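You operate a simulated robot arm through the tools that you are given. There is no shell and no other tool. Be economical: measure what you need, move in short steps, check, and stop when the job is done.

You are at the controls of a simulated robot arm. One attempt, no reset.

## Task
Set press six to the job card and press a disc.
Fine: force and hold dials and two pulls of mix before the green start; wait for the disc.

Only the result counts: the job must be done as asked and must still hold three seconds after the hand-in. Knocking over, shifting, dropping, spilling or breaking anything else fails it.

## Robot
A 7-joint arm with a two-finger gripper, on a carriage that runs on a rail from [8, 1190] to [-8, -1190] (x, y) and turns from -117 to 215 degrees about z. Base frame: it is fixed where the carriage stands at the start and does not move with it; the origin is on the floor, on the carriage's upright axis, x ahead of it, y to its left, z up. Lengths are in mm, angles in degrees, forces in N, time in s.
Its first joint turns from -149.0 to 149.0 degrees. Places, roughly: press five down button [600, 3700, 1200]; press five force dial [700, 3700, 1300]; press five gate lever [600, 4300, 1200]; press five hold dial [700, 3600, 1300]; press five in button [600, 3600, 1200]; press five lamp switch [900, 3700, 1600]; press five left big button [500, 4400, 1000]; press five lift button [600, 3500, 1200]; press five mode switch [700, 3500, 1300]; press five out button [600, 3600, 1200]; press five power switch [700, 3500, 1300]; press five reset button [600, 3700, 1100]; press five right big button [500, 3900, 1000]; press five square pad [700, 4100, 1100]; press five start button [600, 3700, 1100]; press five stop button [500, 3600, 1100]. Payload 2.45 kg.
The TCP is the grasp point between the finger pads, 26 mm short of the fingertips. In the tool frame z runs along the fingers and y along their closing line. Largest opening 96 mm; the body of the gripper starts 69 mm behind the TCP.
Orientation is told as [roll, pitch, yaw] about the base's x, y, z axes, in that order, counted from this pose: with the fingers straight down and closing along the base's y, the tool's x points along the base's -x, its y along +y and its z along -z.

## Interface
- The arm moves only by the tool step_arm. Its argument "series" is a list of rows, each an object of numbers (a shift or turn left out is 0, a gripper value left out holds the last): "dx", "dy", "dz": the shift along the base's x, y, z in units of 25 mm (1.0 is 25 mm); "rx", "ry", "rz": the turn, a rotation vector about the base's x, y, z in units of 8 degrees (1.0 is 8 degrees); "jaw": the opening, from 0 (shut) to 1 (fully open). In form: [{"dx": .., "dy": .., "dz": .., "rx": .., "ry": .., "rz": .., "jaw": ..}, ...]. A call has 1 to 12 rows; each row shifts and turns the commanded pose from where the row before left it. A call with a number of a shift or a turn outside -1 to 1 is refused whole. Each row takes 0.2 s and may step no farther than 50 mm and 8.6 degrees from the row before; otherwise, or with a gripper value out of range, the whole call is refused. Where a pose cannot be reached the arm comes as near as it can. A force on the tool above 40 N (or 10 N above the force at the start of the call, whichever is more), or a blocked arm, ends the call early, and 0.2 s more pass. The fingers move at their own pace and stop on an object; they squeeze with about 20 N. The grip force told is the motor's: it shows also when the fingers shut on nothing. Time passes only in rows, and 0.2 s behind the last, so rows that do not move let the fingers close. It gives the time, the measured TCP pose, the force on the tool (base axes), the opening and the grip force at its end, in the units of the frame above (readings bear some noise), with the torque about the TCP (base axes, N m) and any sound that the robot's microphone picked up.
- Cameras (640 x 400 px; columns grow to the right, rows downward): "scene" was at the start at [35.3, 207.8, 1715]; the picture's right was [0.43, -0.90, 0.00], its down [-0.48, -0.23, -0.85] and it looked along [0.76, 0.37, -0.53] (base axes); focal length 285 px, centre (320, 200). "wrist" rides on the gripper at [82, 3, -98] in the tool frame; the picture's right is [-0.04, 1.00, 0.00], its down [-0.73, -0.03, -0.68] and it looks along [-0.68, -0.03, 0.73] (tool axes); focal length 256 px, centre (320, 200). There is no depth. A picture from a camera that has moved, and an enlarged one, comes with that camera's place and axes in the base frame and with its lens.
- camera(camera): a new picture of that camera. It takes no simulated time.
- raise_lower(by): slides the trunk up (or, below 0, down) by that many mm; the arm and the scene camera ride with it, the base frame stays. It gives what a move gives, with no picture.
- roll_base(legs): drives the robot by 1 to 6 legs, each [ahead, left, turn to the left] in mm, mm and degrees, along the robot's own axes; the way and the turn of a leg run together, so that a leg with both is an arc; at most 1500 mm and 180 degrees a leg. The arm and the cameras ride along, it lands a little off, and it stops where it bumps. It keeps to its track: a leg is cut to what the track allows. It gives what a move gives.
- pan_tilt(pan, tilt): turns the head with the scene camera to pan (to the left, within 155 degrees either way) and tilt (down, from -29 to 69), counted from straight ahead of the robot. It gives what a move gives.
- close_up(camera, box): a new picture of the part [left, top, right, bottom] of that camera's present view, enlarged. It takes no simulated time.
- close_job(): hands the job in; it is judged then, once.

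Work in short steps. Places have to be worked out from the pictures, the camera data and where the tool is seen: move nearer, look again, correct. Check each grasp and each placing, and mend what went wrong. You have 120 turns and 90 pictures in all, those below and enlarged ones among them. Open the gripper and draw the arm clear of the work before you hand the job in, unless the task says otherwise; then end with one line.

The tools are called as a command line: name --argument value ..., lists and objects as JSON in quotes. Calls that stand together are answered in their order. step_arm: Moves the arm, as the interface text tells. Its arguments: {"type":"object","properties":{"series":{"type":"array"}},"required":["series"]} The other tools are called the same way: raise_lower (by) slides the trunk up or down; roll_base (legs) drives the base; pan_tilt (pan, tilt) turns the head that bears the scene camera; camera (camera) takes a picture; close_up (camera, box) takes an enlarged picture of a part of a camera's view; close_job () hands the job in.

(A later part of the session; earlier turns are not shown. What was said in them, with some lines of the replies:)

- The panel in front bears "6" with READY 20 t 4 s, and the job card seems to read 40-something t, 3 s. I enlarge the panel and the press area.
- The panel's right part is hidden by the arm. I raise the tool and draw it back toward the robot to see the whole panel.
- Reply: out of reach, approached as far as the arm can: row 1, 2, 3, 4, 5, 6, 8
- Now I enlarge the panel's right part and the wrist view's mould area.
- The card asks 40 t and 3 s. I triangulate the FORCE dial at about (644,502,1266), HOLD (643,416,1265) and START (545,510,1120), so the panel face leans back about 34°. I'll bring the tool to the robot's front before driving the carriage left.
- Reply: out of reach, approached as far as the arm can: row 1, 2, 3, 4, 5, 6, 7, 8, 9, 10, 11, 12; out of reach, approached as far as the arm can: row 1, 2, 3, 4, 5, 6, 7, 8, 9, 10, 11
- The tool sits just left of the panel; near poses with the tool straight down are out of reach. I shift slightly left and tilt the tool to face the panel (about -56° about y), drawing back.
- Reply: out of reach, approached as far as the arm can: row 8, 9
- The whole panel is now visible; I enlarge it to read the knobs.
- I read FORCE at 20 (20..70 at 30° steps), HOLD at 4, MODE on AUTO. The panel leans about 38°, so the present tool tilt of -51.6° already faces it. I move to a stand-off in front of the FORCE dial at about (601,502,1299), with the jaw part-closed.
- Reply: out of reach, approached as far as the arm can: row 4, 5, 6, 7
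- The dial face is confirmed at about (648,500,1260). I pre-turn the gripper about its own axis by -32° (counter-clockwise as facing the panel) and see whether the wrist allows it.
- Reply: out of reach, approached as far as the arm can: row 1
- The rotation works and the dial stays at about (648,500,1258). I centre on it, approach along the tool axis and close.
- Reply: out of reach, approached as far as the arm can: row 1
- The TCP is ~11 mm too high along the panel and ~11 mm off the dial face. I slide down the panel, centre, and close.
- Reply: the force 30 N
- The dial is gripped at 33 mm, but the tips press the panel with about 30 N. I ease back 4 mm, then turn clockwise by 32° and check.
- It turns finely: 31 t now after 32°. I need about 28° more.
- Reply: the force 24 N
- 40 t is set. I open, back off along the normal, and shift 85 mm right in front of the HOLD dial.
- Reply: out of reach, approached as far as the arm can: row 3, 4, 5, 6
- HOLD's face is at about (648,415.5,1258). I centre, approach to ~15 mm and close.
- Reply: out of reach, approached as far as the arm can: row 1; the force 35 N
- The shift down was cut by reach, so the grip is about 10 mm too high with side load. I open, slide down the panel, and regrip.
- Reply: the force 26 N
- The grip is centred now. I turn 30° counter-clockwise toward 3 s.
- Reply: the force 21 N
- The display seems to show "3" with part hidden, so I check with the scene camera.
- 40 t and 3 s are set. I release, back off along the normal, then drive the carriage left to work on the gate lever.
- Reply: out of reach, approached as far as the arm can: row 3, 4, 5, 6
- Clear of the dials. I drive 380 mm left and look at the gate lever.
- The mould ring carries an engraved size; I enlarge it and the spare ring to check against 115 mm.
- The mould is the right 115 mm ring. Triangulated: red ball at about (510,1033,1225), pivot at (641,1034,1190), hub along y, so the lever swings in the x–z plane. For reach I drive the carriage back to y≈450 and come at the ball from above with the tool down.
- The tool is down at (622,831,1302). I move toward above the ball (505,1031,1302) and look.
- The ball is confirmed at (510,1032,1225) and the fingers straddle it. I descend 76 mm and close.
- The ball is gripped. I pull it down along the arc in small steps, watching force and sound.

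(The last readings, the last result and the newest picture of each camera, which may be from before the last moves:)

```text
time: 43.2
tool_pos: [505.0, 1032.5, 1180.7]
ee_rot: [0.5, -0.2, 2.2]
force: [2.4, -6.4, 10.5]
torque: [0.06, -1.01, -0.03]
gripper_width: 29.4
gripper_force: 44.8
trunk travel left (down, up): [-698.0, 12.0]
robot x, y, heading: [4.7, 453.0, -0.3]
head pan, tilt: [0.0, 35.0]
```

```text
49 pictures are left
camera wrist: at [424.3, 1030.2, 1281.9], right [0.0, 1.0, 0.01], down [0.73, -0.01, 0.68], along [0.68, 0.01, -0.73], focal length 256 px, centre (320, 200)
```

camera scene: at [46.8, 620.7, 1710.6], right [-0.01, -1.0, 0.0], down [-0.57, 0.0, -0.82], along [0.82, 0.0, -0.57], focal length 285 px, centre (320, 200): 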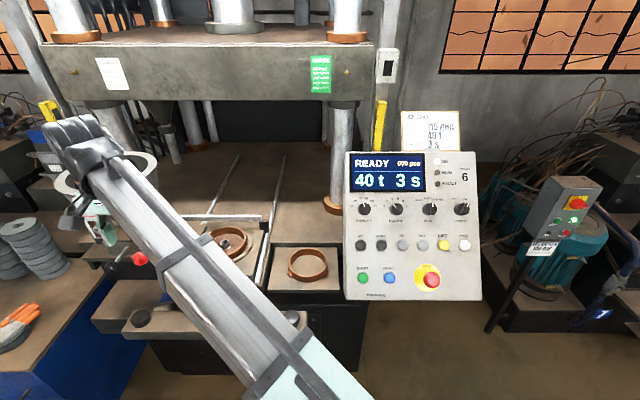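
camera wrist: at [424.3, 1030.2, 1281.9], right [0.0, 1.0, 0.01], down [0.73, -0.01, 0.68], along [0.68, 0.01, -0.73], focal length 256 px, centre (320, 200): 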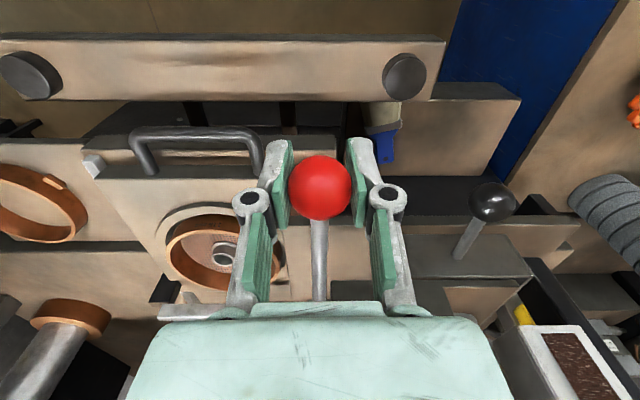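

The lever follows with spring force about 10 N. I continue down.

step_arm --series '[{"dx": 0.1, "dz": -0.5}, {"dx": 0.15, "dz": -0.5}, {"dx": 0.2, "dz": -0.5}, {}]'

camera --camera "wrist"

```text
time: 44.2
tool_pos: [513.1, 1031.5, 1144.8]
ee_rot: [0.5, -0.2, 2.3]
force: [-14.3, -10.4, 4.0]
torque: [0.12, -0.93, 0.01]
gripper_width: 29.3
gripper_force: 45.5
trunk travel left (down, up): [-698.0, 12.0]
robot x, y, heading: [3.9, 451.4, -0.3]
head pan, tilt: [0.0, 35.0]
```

```text
48 pictures are left
camera wrist: at [432.4, 1030.3, 1244.7], right [0.0, 1.0, 0.01], down [0.73, 0.0, 0.68], along [0.68, 0.01, -0.73], focal length 256 px, centre (320, 200)
```

wrist: 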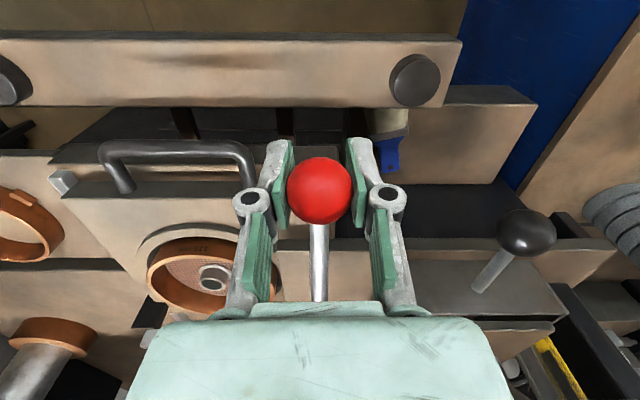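

Still following; no mix has dropped yet. I go on down with less x motion.

step_arm --series '[{"dx": 0.1, "dz": -0.5}, {"dx": 0.22, "dz": -0.5}, {}]'

camera --camera "wrist"

camera --camera "scene"

```text
time: 45.0
tool_pos: [523.9, 1033.5, 1118.4]
ee_rot: [0.5, -0.2, 2.4]
force: [-1.4, -0.9, -0.7]
torque: [0.15, -0.11, 0.02]
gripper_width: 26.8
gripper_force: 41.3
trunk travel left (down, up): [-698.0, 12.0]
robot x, y, heading: [2.6, 451.6, -0.1]
head pan, tilt: [0.0, 35.0]
```

```text
47 pictures are left
camera wrist: at [442.5, 1031.5, 1217.2], right [0.0, 1.0, 0.01], down [0.73, -0.01, 0.68], along [0.68, 0.01, -0.73], focal length 256 px, centre (320, 200)
```

wrist: 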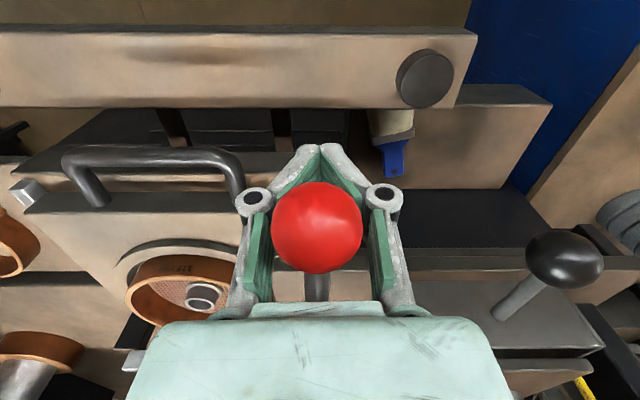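

```text
46 pictures are left
camera scene: at [45.6, 619.5, 1710.2], right [-0.01, -1.0, 0.0], down [-0.57, 0.0, -0.82], along [0.82, 0.0, -0.57], focal length 285 px, centre (320, 200)
```

scene: 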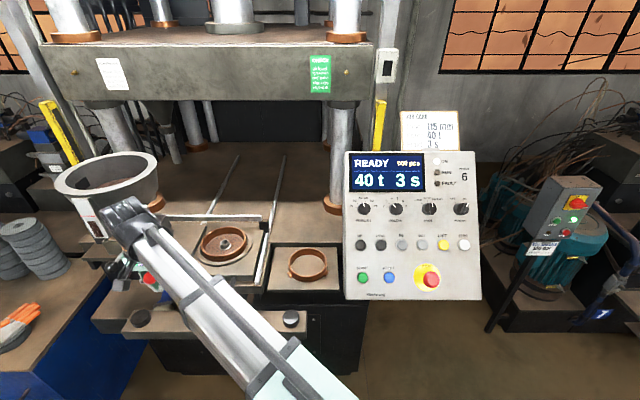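

The ball has slipped upward out of the fingers, seemingly at about -13°, either at an end stop or by its spring. I open, rise straight up around the ball, and look at the lever and the mould.

step_arm --series '[{"jaw": 0.65}, {}, {"dz": 1, "dx": -0.4}, {"dz": 1, "dx": -0.2}, {"dz": 1}, {}]'

camera --camera "wrist"

close_up --camera "scene" --box '[40, 140, 340, 340]'

```text
time: 46.4
tool_pos: [509.4, 1033.8, 1194.9]
ee_rot: [0.3, -0.2, 2.3]
force: [-0.4, 1.3, -1.5]
torque: [0.01, -0.02, -0.04]
gripper_width: 62.3
gripper_force: 0.1
trunk travel left (down, up): [-698.0, 12.0]
robot x, y, heading: [4.3, 454.1, -0.1]
head pan, tilt: [0.0, 35.0]
```

```text
45 pictures are left
camera wrist: at [428.7, 1032.2, 1293.6], right [0.0, 1.0, 0.01], down [0.73, 0.0, 0.68], along [0.68, 0.01, -0.73], focal length 256 px, centre (320, 200)
```

wrist: 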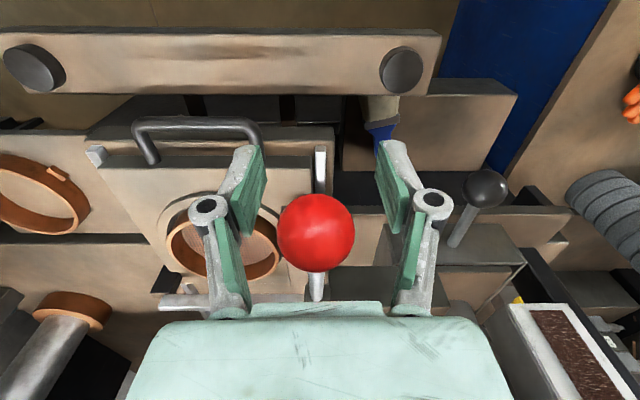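

```text
2.00 times, centred on (190, 240) of scene
camera zoom: at [46.9, 620.7, 1710.6], right [-0.01, -1.0, 0.0], down [-0.57, 0.0, -0.82], along [0.82, 0.0, -0.57], focal length 569 px, centre (580, 120)
```

zoom: 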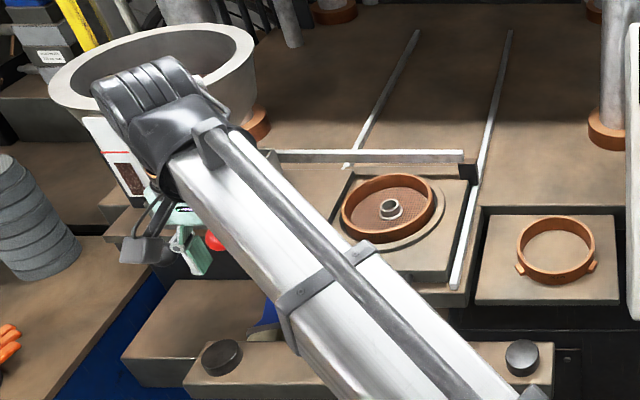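

The lever sprang back to rest and the mould is still empty, so that stroke was not complete. Pushing the ball from above with shut fingers is surer: I rise, close, and press down step by step.

step_arm --series '[{"dz": 1}, {"dz": 1}, {"dz": 1}, {"dz": 0.4, "jaw": 0}, {"jaw": 0}, {}]'

step_arm --series '[{"dz": -0.8}, {"dz": -0.8}, {"dz": -0.8}, {"dz": -0.8}, {"dz": -0.6}, {"dz": -0.6, "dx": 0.1}, {}]'

camera --camera "wrist"

```text
time: 47.8
tool_pos: [508.8, 1032.9, 1279.8]
ee_rot: [0.4, -0.2, 2.3]
force: [0.3, -0.1, 0.7]
torque: [-0.02, 0.02, 0.0]
gripper_width: 0.2
gripper_force: 20.5
trunk travel left (down, up): [-698.0, 12.0]
robot x, y, heading: [-2.1, 449.2, -0.1]
head pan, tilt: [0.0, 35.0]
```

```text
time: 49.2
tool_pos: [511.6, 1032.5, 1178.5]
ee_rot: [0.8, -0.6, 2.3]
force: [-4.6, -3.8, 23.8]
torque: [-0.09, -0.02, 0.04]
gripper_width: 6.1
gripper_force: 28.6
trunk travel left (down, up): [-698.0, 12.0]
robot x, y, heading: [3.1, 452.1, -0.2]
head pan, tilt: [0.0, 35.0]
stopped in row 7: the force on the tool passed its limit at 42 N (the readings are from after the stop); the commanded pose is now the measured one
```

```text
43 pictures are left
camera wrist: at [429.8, 1030.4, 1276.3], right [0.0, 1.0, 0.02], down [0.73, -0.01, 0.69], along [0.69, 0.01, -0.73], focal length 256 px, centre (320, 200)
```

wrist: 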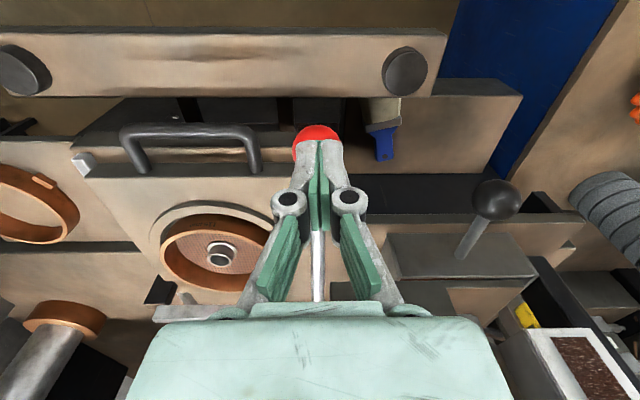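

The lever met its end stop (42 N). I enlarge the mould and the feeder to see whether mix arrived.

close_up --camera "wrist" --box '[130, 170, 290, 310]'

close_up --camera "scene" --box '[190, 205, 280, 275]'

```text
2.86 times, centred on (210, 240) of wrist
camera zoom: at [429.8, 1030.4, 1276.3], right [0.0, 1.0, 0.02], down [0.73, -0.01, 0.69], along [0.69, 0.01, -0.73], focal length 731 px, centre (634, 86)
```

zoom: 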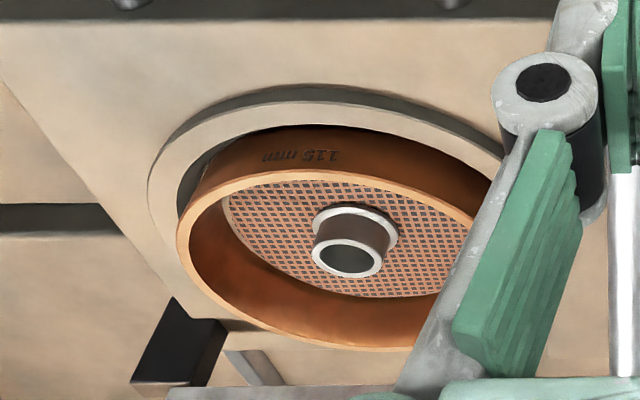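

```text
5.71 times, centred on (235, 240) of scene
camera zoom: at [44.4, 618.1, 1711.3], right [-0.01, -1.0, 0.0], down [-0.57, 0.0, -0.82], along [0.82, 0.0, -0.57], focal length 1627 px, centre (806, -29)
```

zoom: 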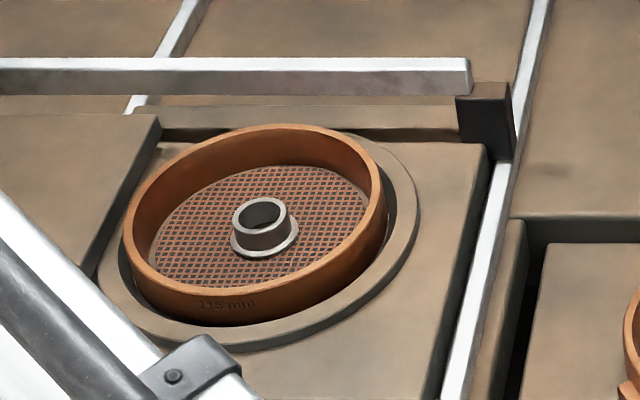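

The mould is still empty, so I must learn where the mix goes. I rise, draw the arm away to the right and view the feeder.

step_arm --series '[{"dz": 1}, {"dz": 1}, {"dz": 1}, {"dz": 1}, {"dz": 0.3, "dy": -1}, {"dy": -1, "dx": 0.3}, {"dy": -1, "dx": 0.3}, {"dy": -1, "dx": 0.3}, {"dy": -1, "dx": 0.3}, {"dy": -1, "dx": 0.3}, {"dy": -1, "dx": 0.3}, {"dy": -1, "dx": 0.3}]'

close_up --camera "scene" --box '[40, 140, 260, 290]'

close_up --camera "wrist" --box '[320, 0, 640, 200]'

```text
time: 51.8
tool_pos: [566.4, 834.3, 1282.3]
ee_rot: [0.8, -0.4, 2.3]
force: [0.9, 0.6, 0.3]
torque: [-0.05, -0.03, 0.01]
gripper_width: 0.2
gripper_force: 28.4
trunk travel left (down, up): [-698.0, 12.0]
robot x, y, heading: [3.9, 447.2, -0.2]
head pan, tilt: [0.0, 35.0]
```

```text
2.67 times, centred on (150, 215) of scene
camera zoom: at [46.9, 620.6, 1710.6], right [-0.01, -1.0, 0.0], down [-0.57, 0.0, -0.82], along [0.82, 0.0, -0.57], focal length 759 px, centre (773, 160)
```

zoom: 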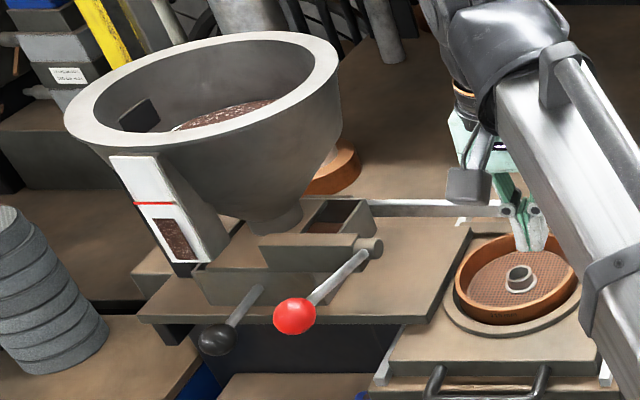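

```text
2.00 times, centred on (480, 100) of wrist
camera zoom: at [484.2, 832.4, 1380.7], right [0.0, 1.0, 0.01], down [0.73, -0.01, 0.68], along [0.68, 0.01, -0.73], focal length 512 px, centre (0, 400)
```

zoom: 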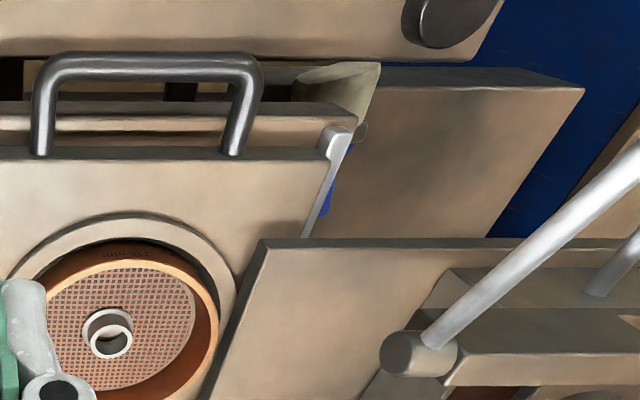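

The feed box's pocket now seems to hold brown stuff; I enlarge it.

close_up --camera "scene" --box '[135, 205, 185, 240]'

close_up --camera "scene" --box '[75, 190, 125, 245]'

```text
11.43 times, centred on (160, 222) of scene
camera zoom: at [46.9, 620.6, 1710.6], right [-0.01, -1.0, 0.0], down [-0.57, 0.0, -0.82], along [0.82, 0.0, -0.57], focal length 3254 px, centre (2149, -57)
```

zoom: 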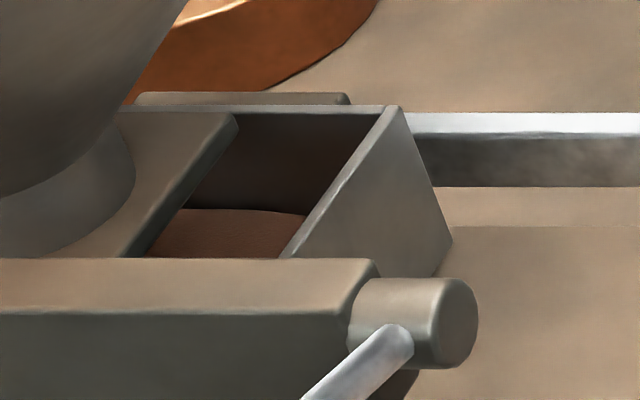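

```text
7.27 times, centred on (100, 218) of scene
camera zoom: at [46.9, 620.6, 1710.6], right [-0.01, -1.0, 0.0], down [-0.57, 0.0, -0.82], along [0.82, 0.0, -0.57], focal length 2070 px, centre (1920, 73)
```

zoom: 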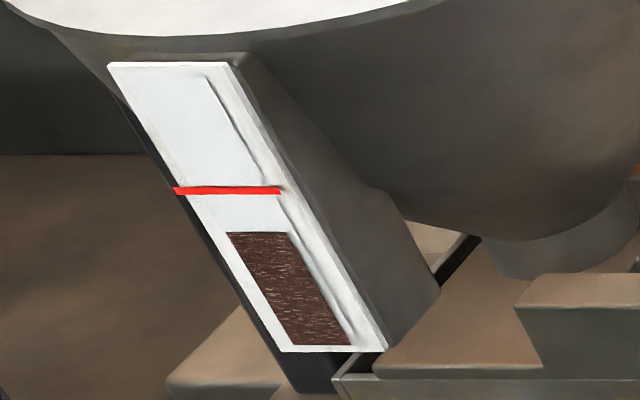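

The feed box now holds a shallow bed of mix (~10 mm by ~125 mm square ≈ 150 cm³), which would fill the 115 mm mould about 15 mm of its 21 mm depth. That fits two doses: both strokes ran to the end stop and the lever returned to rest each time. Next I drive right to y≈100 to reach START.

roll_base --legs '[[0, -350, 0]]'

step_arm --series '[{"ry": -1, "dx": -0.5}, {"ry": -1, "dx": -0.5}, {"ry": -1, "dx": -0.5}, {"ry": -1, "dx": -0.5}, {"ry": -1, "dx": -0.5, "dy": 0.4}, {"ry": -1, "dz": -0.5, "dy": 0.4}, {"ry": -0.4, "dz": -0.5}, {}]'

camera --camera "wrist"

camera --camera "scene"

```text
time: 54.1
tool_pos: [566.0, 483.0, 1282.0]
ee_rot: [0.8, -0.4, 2.1]
force: [0.6, -0.2, 0.5]
torque: [0.0, 0.03, -0.01]
gripper_width: 0.2
gripper_force: 28.1
trunk travel left (down, up): [-698.0, 12.0]
robot x, y, heading: [-0.0, 104.2, -0.5]
head pan, tilt: [0.0, 35.0]
```

```text
time: 55.9
tool_pos: [502.0, 503.7, 1256.2]
ee_rot: [-2.0, -51.7, 3.4]
force: [-0.4, -0.5, -0.3]
torque: [0.04, 0.01, -0.02]
gripper_width: 0.0
gripper_force: 28.6
trunk travel left (down, up): [-698.0, 12.0]
robot x, y, heading: [4.6, 103.2, -0.5]
head pan, tilt: [0.0, 35.0]
```

```text
36 pictures are left
camera wrist: at [374.8, 502.7, 1255.2], right [-0.01, 1.0, 0.01], down [-0.08, -0.01, 1.0], along [1.0, 0.01, 0.08], focal length 256 px, centre (320, 200)
```

wrist: 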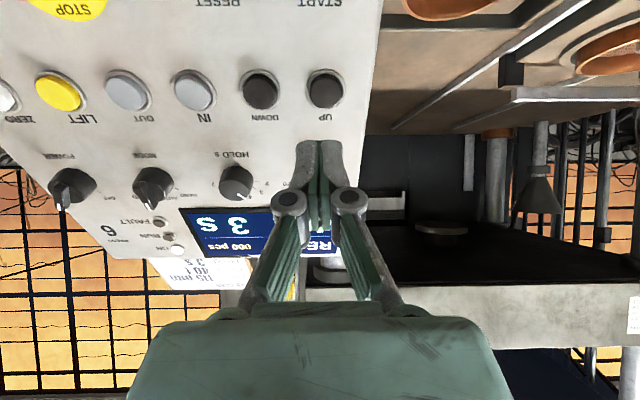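

```text
35 pictures are left
camera scene: at [44.9, 271.7, 1710.6], right [-0.01, -1.0, 0.0], down [-0.57, 0.0, -0.82], along [0.82, -0.01, -0.57], focal length 285 px, centre (320, 200)
```

scene: 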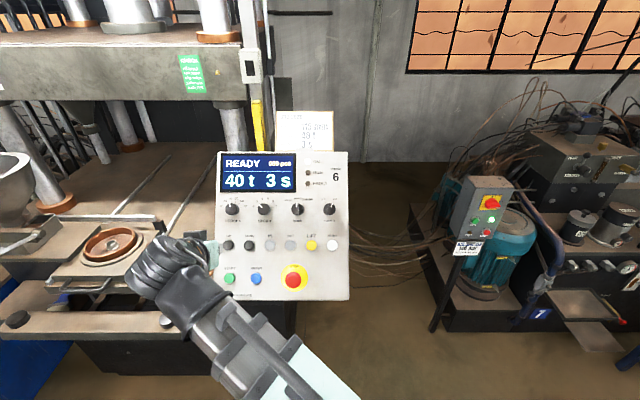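

UP matches my estimate, so START should be near (545,505,1113). I lower to a stand-off at about (490,504,1157).

step_arm --series '[{"dz": -1, "dx": -0.24}, {"dz": -1, "dx": -0.24}, {"dz": -1}, {"dz": -1}, {}]'

camera --camera "wrist"

```text
time: 57.1
tool_pos: [489.5, 503.7, 1156.2]
ee_rot: [-1.9, -51.7, 3.4]
force: [-0.1, -0.1, 0.2]
torque: [0.01, -0.04, 0.0]
gripper_width: 0.0
gripper_force: 28.6
trunk travel left (down, up): [-698.0, 12.0]
robot x, y, heading: [1.0, 103.7, -0.7]
head pan, tilt: [0.0, 35.0]
```

```text
34 pictures are left
camera wrist: at [362.0, 502.6, 1155.0], right [-0.01, 1.0, 0.01], down [-0.08, -0.01, 1.0], along [1.0, 0.01, 0.08], focal length 256 px, centre (320, 200)
```

wrist: 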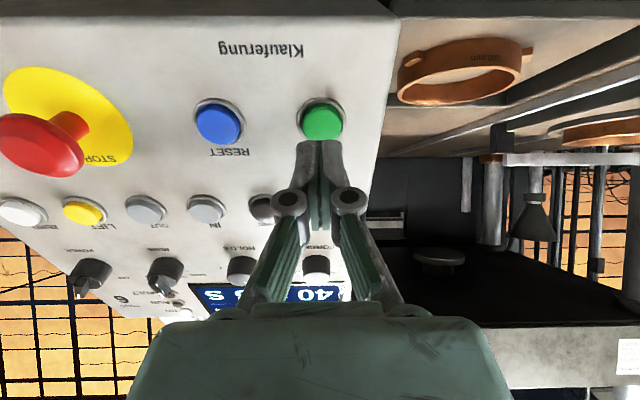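

START is at (541.5,506,1115.5) and the tip is right on its axis, 40 mm away. I advance and press gently about 6 mm.

step_arm --series '[{"dx": 0.4, "dz": -0.316, "dy": 0.1}, {"dx": 0.4, "dz": -0.316}, {"dx": 0.32, "dz": -0.25}, {"dx": 0.12, "dz": -0.095}, {"dx": 0.12, "dz": -0.095}, {"dx": 0.12, "dz": -0.095}]'

camera --camera "wrist"

```text
time: 58.5
tool_pos: [523.9, 506.1, 1130.6]
ee_rot: [-1.7, -51.8, 3.5]
force: [-15.4, 0.7, 18.4]
torque: [-0.03, 0.13, -0.02]
gripper_width: 6.0
gripper_force: 28.9
trunk travel left (down, up): [-698.0, 12.0]
robot x, y, heading: [1.7, 105.0, -0.4]
head pan, tilt: [0.0, 35.0]
heard: click
```

```text
33 pictures are left
camera wrist: at [397.2, 504.8, 1127.9], right [-0.01, 1.0, 0.01], down [-0.08, -0.01, 1.0], along [1.0, 0.01, 0.08], focal length 256 px, centre (320, 200)
```

wrist: 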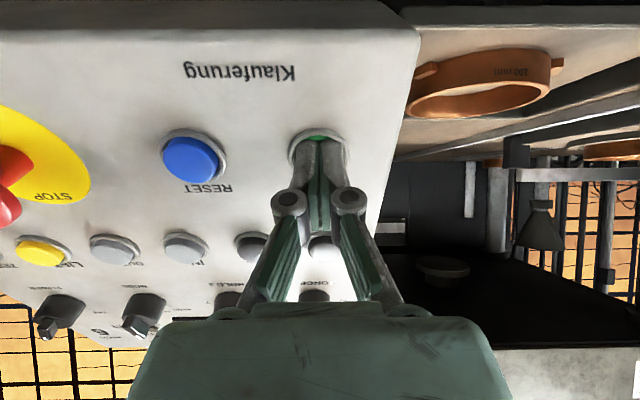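

A click was heard. I back off along the axis and look at the display and press.

step_arm --series '[{"dx": -0.4, "dz": 0.316}, {"dx": -0.4, "dz": 0.316}, {"dx": -0.4, "dz": 0.316}, {}]'

camera --camera "scene"

close_up --camera "scene" --box '[210, 145, 350, 225]'

```text
time: 59.5
tool_pos: [496.5, 508.1, 1151.8]
ee_rot: [-1.9, -51.7, 3.4]
force: [0.2, 0.1, 0.0]
torque: [0.02, -0.02, 0.02]
gripper_width: 0.1
gripper_force: 28.2
trunk travel left (down, up): [-698.0, 12.0]
robot x, y, heading: [4.3, 103.1, -0.5]
head pan, tilt: [0.0, 35.0]
```

```text
32 pictures are left
camera scene: at [44.8, 271.7, 1710.6], right [-0.01, -1.0, 0.0], down [-0.57, 0.0, -0.82], along [0.82, -0.01, -0.57], focal length 285 px, centre (320, 200)
```

scene: 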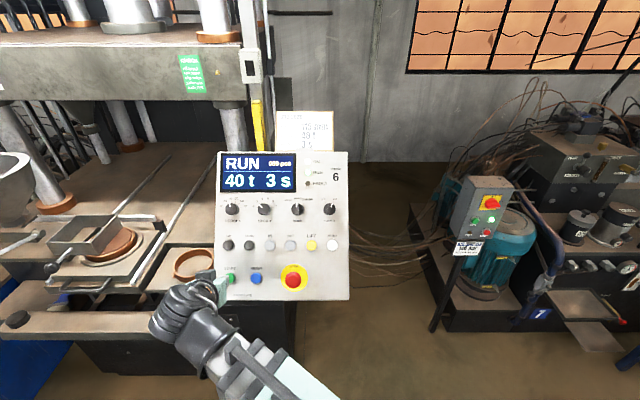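

```text
4.57 times, centred on (280, 185) of scene
camera zoom: at [44.8, 271.7, 1710.6], right [-0.01, -1.0, 0.0], down [-0.57, 0.0, -0.82], along [0.82, -0.01, -0.57], focal length 1301 px, centre (503, 269)
```

zoom: 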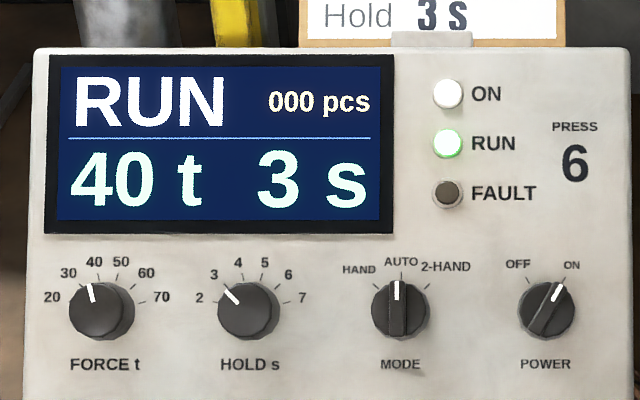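

The press is running and the feed box is sweeping over the mould. I wait with idle rows.

step_arm --series '[{}, {}, {}, {}, {}, {}, {}, {}, {}, {}, {}, {}]'

camera --camera "scene"

step_arm --series '[{}, {}, {}, {}, {}, {}, {}, {}, {}, {}, {}, {}]'

camera --camera "scene"

```text
time: 62.1
tool_pos: [495.9, 507.4, 1151.1]
ee_rot: [-1.9, -51.6, 3.4]
force: [0.3, -1.0, -0.5]
torque: [0.0, 0.01, -0.02]
gripper_width: 0.0
gripper_force: 28.7
trunk travel left (down, up): [-698.0, 12.0]
robot x, y, heading: [1.9, 105.9, -0.6]
head pan, tilt: [0.0, 35.0]
```

```text
30 pictures are left
camera scene: at [44.9, 271.7, 1710.6], right [-0.01, -1.0, 0.0], down [-0.57, 0.0, -0.82], along [0.82, -0.01, -0.57], focal length 285 px, centre (320, 200)
```

scene: 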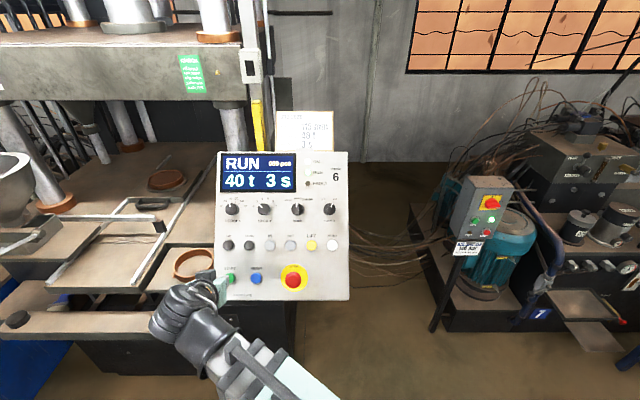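

```text
time: 64.7
tool_pos: [496.4, 506.8, 1150.0]
ee_rot: [-2.0, -51.7, 3.4]
force: [-0.2, 0.9, -0.7]
torque: [0.03, 0.0, -0.01]
gripper_width: 0.0
gripper_force: 28.7
trunk travel left (down, up): [-698.0, 12.0]
robot x, y, heading: [-3.2, 104.1, -0.6]
head pan, tilt: [0.0, 35.0]
```

```text
29 pictures are left
camera scene: at [44.9, 271.7, 1710.6], right [-0.01, -1.0, 0.0], down [-0.57, 0.0, -0.82], along [0.82, -0.01, -0.57], focal length 285 px, centre (320, 200)
```

scene: 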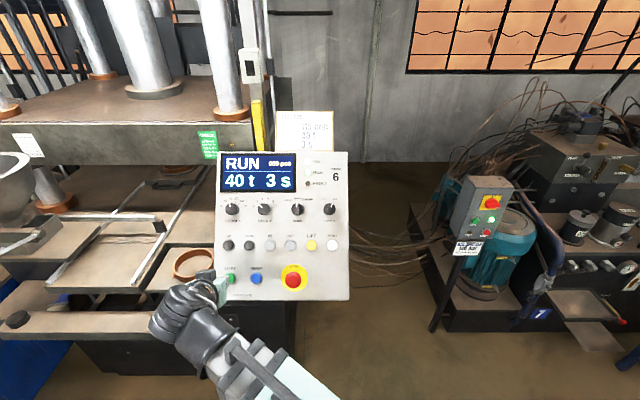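

The filled mould went in and the platen is coming down. I keep waiting.

step_arm --series '[{}, {}, {}, {}, {}, {}, {}, {}, {}, {}, {}, {}]'

step_arm --series '[{}, {}, {}, {}, {}, {}, {}, {}, {}, {}, {}, {}]'

camera --camera "scene"

step_arm --series '[{}, {}, {}, {}, {}, {}, {}, {}, {}, {}, {}, {}]'

step_arm --series '[{}, {}, {}, {}, {}, {}, {}, {}, {}, {}, {}, {}]'

camera --camera "scene"

```text
time: 67.3
tool_pos: [496.8, 506.8, 1150.3]
ee_rot: [-1.9, -51.6, 3.4]
force: [-0.4, -0.1, -0.2]
torque: [0.01, 0.01, 0.02]
gripper_width: 0.1
gripper_force: 28.4
trunk travel left (down, up): [-698.0, 12.0]
robot x, y, heading: [1.8, 102.1, -0.5]
head pan, tilt: [0.0, 35.0]
```

```text
time: 69.9
tool_pos: [496.4, 507.8, 1151.3]
ee_rot: [-1.9, -51.5, 3.4]
force: [0.2, -0.1, 0.4]
torque: [0.0, 0.03, 0.02]
gripper_width: 0.0
gripper_force: 28.5
trunk travel left (down, up): [-698.0, 12.0]
robot x, y, heading: [-1.5, 103.1, -0.6]
head pan, tilt: [0.0, 35.0]
```

```text
28 pictures are left
camera scene: at [44.9, 271.7, 1710.6], right [-0.01, -1.0, 0.0], down [-0.57, 0.0, -0.82], along [0.82, -0.01, -0.57], focal length 285 px, centre (320, 200)
```

scene: 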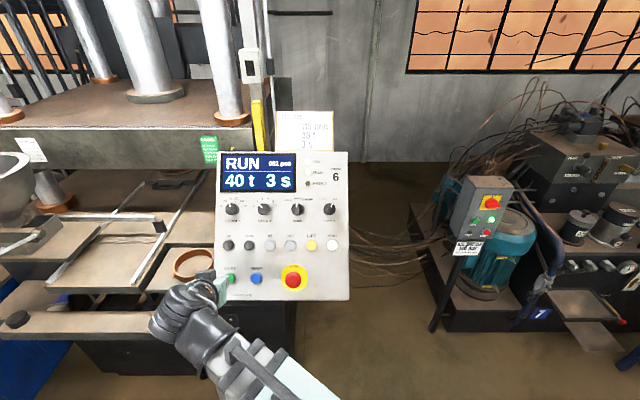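

```text
time: 72.5
tool_pos: [496.2, 506.7, 1150.8]
ee_rot: [-1.8, -51.6, 3.3]
force: [0.3, 0.5, -0.3]
torque: [0.0, -0.04, -0.01]
gripper_width: 0.0
gripper_force: 28.2
trunk travel left (down, up): [-698.0, 12.0]
robot x, y, heading: [-0.6, 103.9, -0.5]
head pan, tilt: [0.0, 35.0]
```

```text
time: 75.1
tool_pos: [496.9, 507.3, 1150.9]
ee_rot: [-1.8, -51.6, 3.4]
force: [0.6, 0.8, 0.2]
torque: [-0.04, 0.01, 0.02]
gripper_width: 0.0
gripper_force: 28.7
trunk travel left (down, up): [-698.0, 12.0]
robot x, y, heading: [0.4, 103.5, -0.5]
head pan, tilt: [0.0, 35.0]
```

```text
27 pictures are left
camera scene: at [44.9, 271.7, 1710.6], right [-0.01, -1.0, 0.0], down [-0.57, 0.0, -0.82], along [0.82, -0.01, -0.57], focal length 285 px, centre (320, 200)
```

scene: 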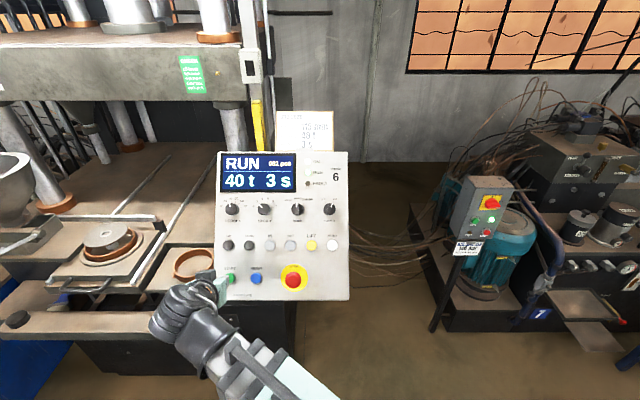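

The mould is out again and the count reads 001; it's still in RUN, so I wait on and check.

step_arm --series '[{}, {}, {}, {}, {}, {}, {}, {}, {}, {}, {}, {}]'

close_up --camera "scene" --box '[210, 145, 350, 225]'

close_up --camera "scene" --box '[30, 190, 210, 300]'

```text
time: 77.7
tool_pos: [496.6, 507.2, 1151.1]
ee_rot: [-1.8, -51.6, 3.4]
force: [-0.3, -0.3, -0.2]
torque: [0.01, 0.0, -0.01]
gripper_width: 0.1
gripper_force: 28.5
trunk travel left (down, up): [-698.0, 12.0]
robot x, y, heading: [-2.7, 103.8, -0.5]
head pan, tilt: [0.0, 35.0]
```

```text
4.57 times, centred on (280, 185) of scene
camera zoom: at [44.9, 271.7, 1710.6], right [-0.01, -1.0, 0.0], down [-0.57, 0.0, -0.82], along [0.82, -0.01, -0.57], focal length 1301 px, centre (503, 269)
```

zoom: 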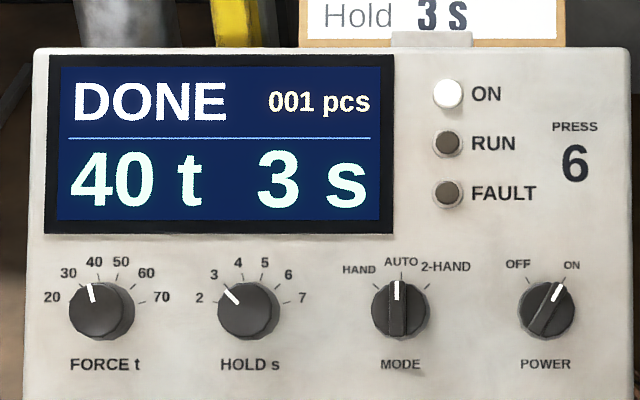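

```text
3.56 times, centred on (120, 245) of scene
camera zoom: at [44.9, 271.7, 1710.6], right [-0.01, -1.0, 0.0], down [-0.57, 0.0, -0.82], along [0.82, -0.01, -0.57], focal length 1012 px, centre (1031, 40)
```

zoom: 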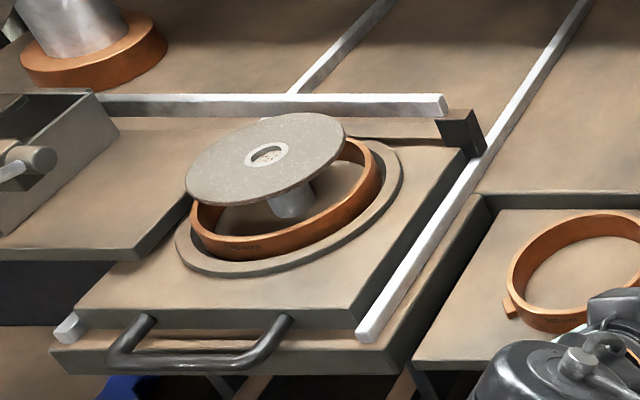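

DONE, 001 pcs, no fault: the disc stands lifted above the mould. I draw the arm clear of the panel and open the gripper.

step_arm --series '[{"dx": -0.4, "dz": 0.4}, {"dx": -0.4, "dz": 0.6, "jaw": 1}, {"dz": 0.8}, {"dz": 0.8}, {}]'

camera --camera "scene"

```text
time: 78.9
tool_pos: [476.9, 505.4, 1214.9]
ee_rot: [-1.9, -51.6, 3.4]
force: [-0.2, -0.1, -0.7]
torque: [0.01, 0.03, -0.02]
gripper_width: 96.0
gripper_force: 0.1
trunk travel left (down, up): [-698.0, 12.0]
robot x, y, heading: [-0.4, 105.6, -0.5]
head pan, tilt: [0.0, 35.0]
```

```text
24 pictures are left
camera scene: at [44.8, 271.6, 1710.6], right [-0.01, -1.0, 0.0], down [-0.57, 0.0, -0.82], along [0.82, -0.01, -0.57], focal length 285 px, centre (320, 200)
```

scene: 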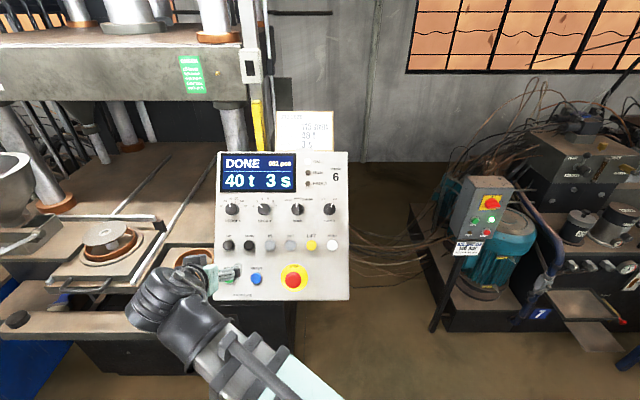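

The arm is clear, the gripper is open, and the display still shows DONE. I hand the job in.

close_job

```text
The job is handed in.
```

Press six is set to the job card (40 t, 3 s) and pressed one 115 mm disc: it shows DONE, 001 pcs and no fault. I made two lever pulls, both apparently full strokes, but I could not confirm each dose separately.
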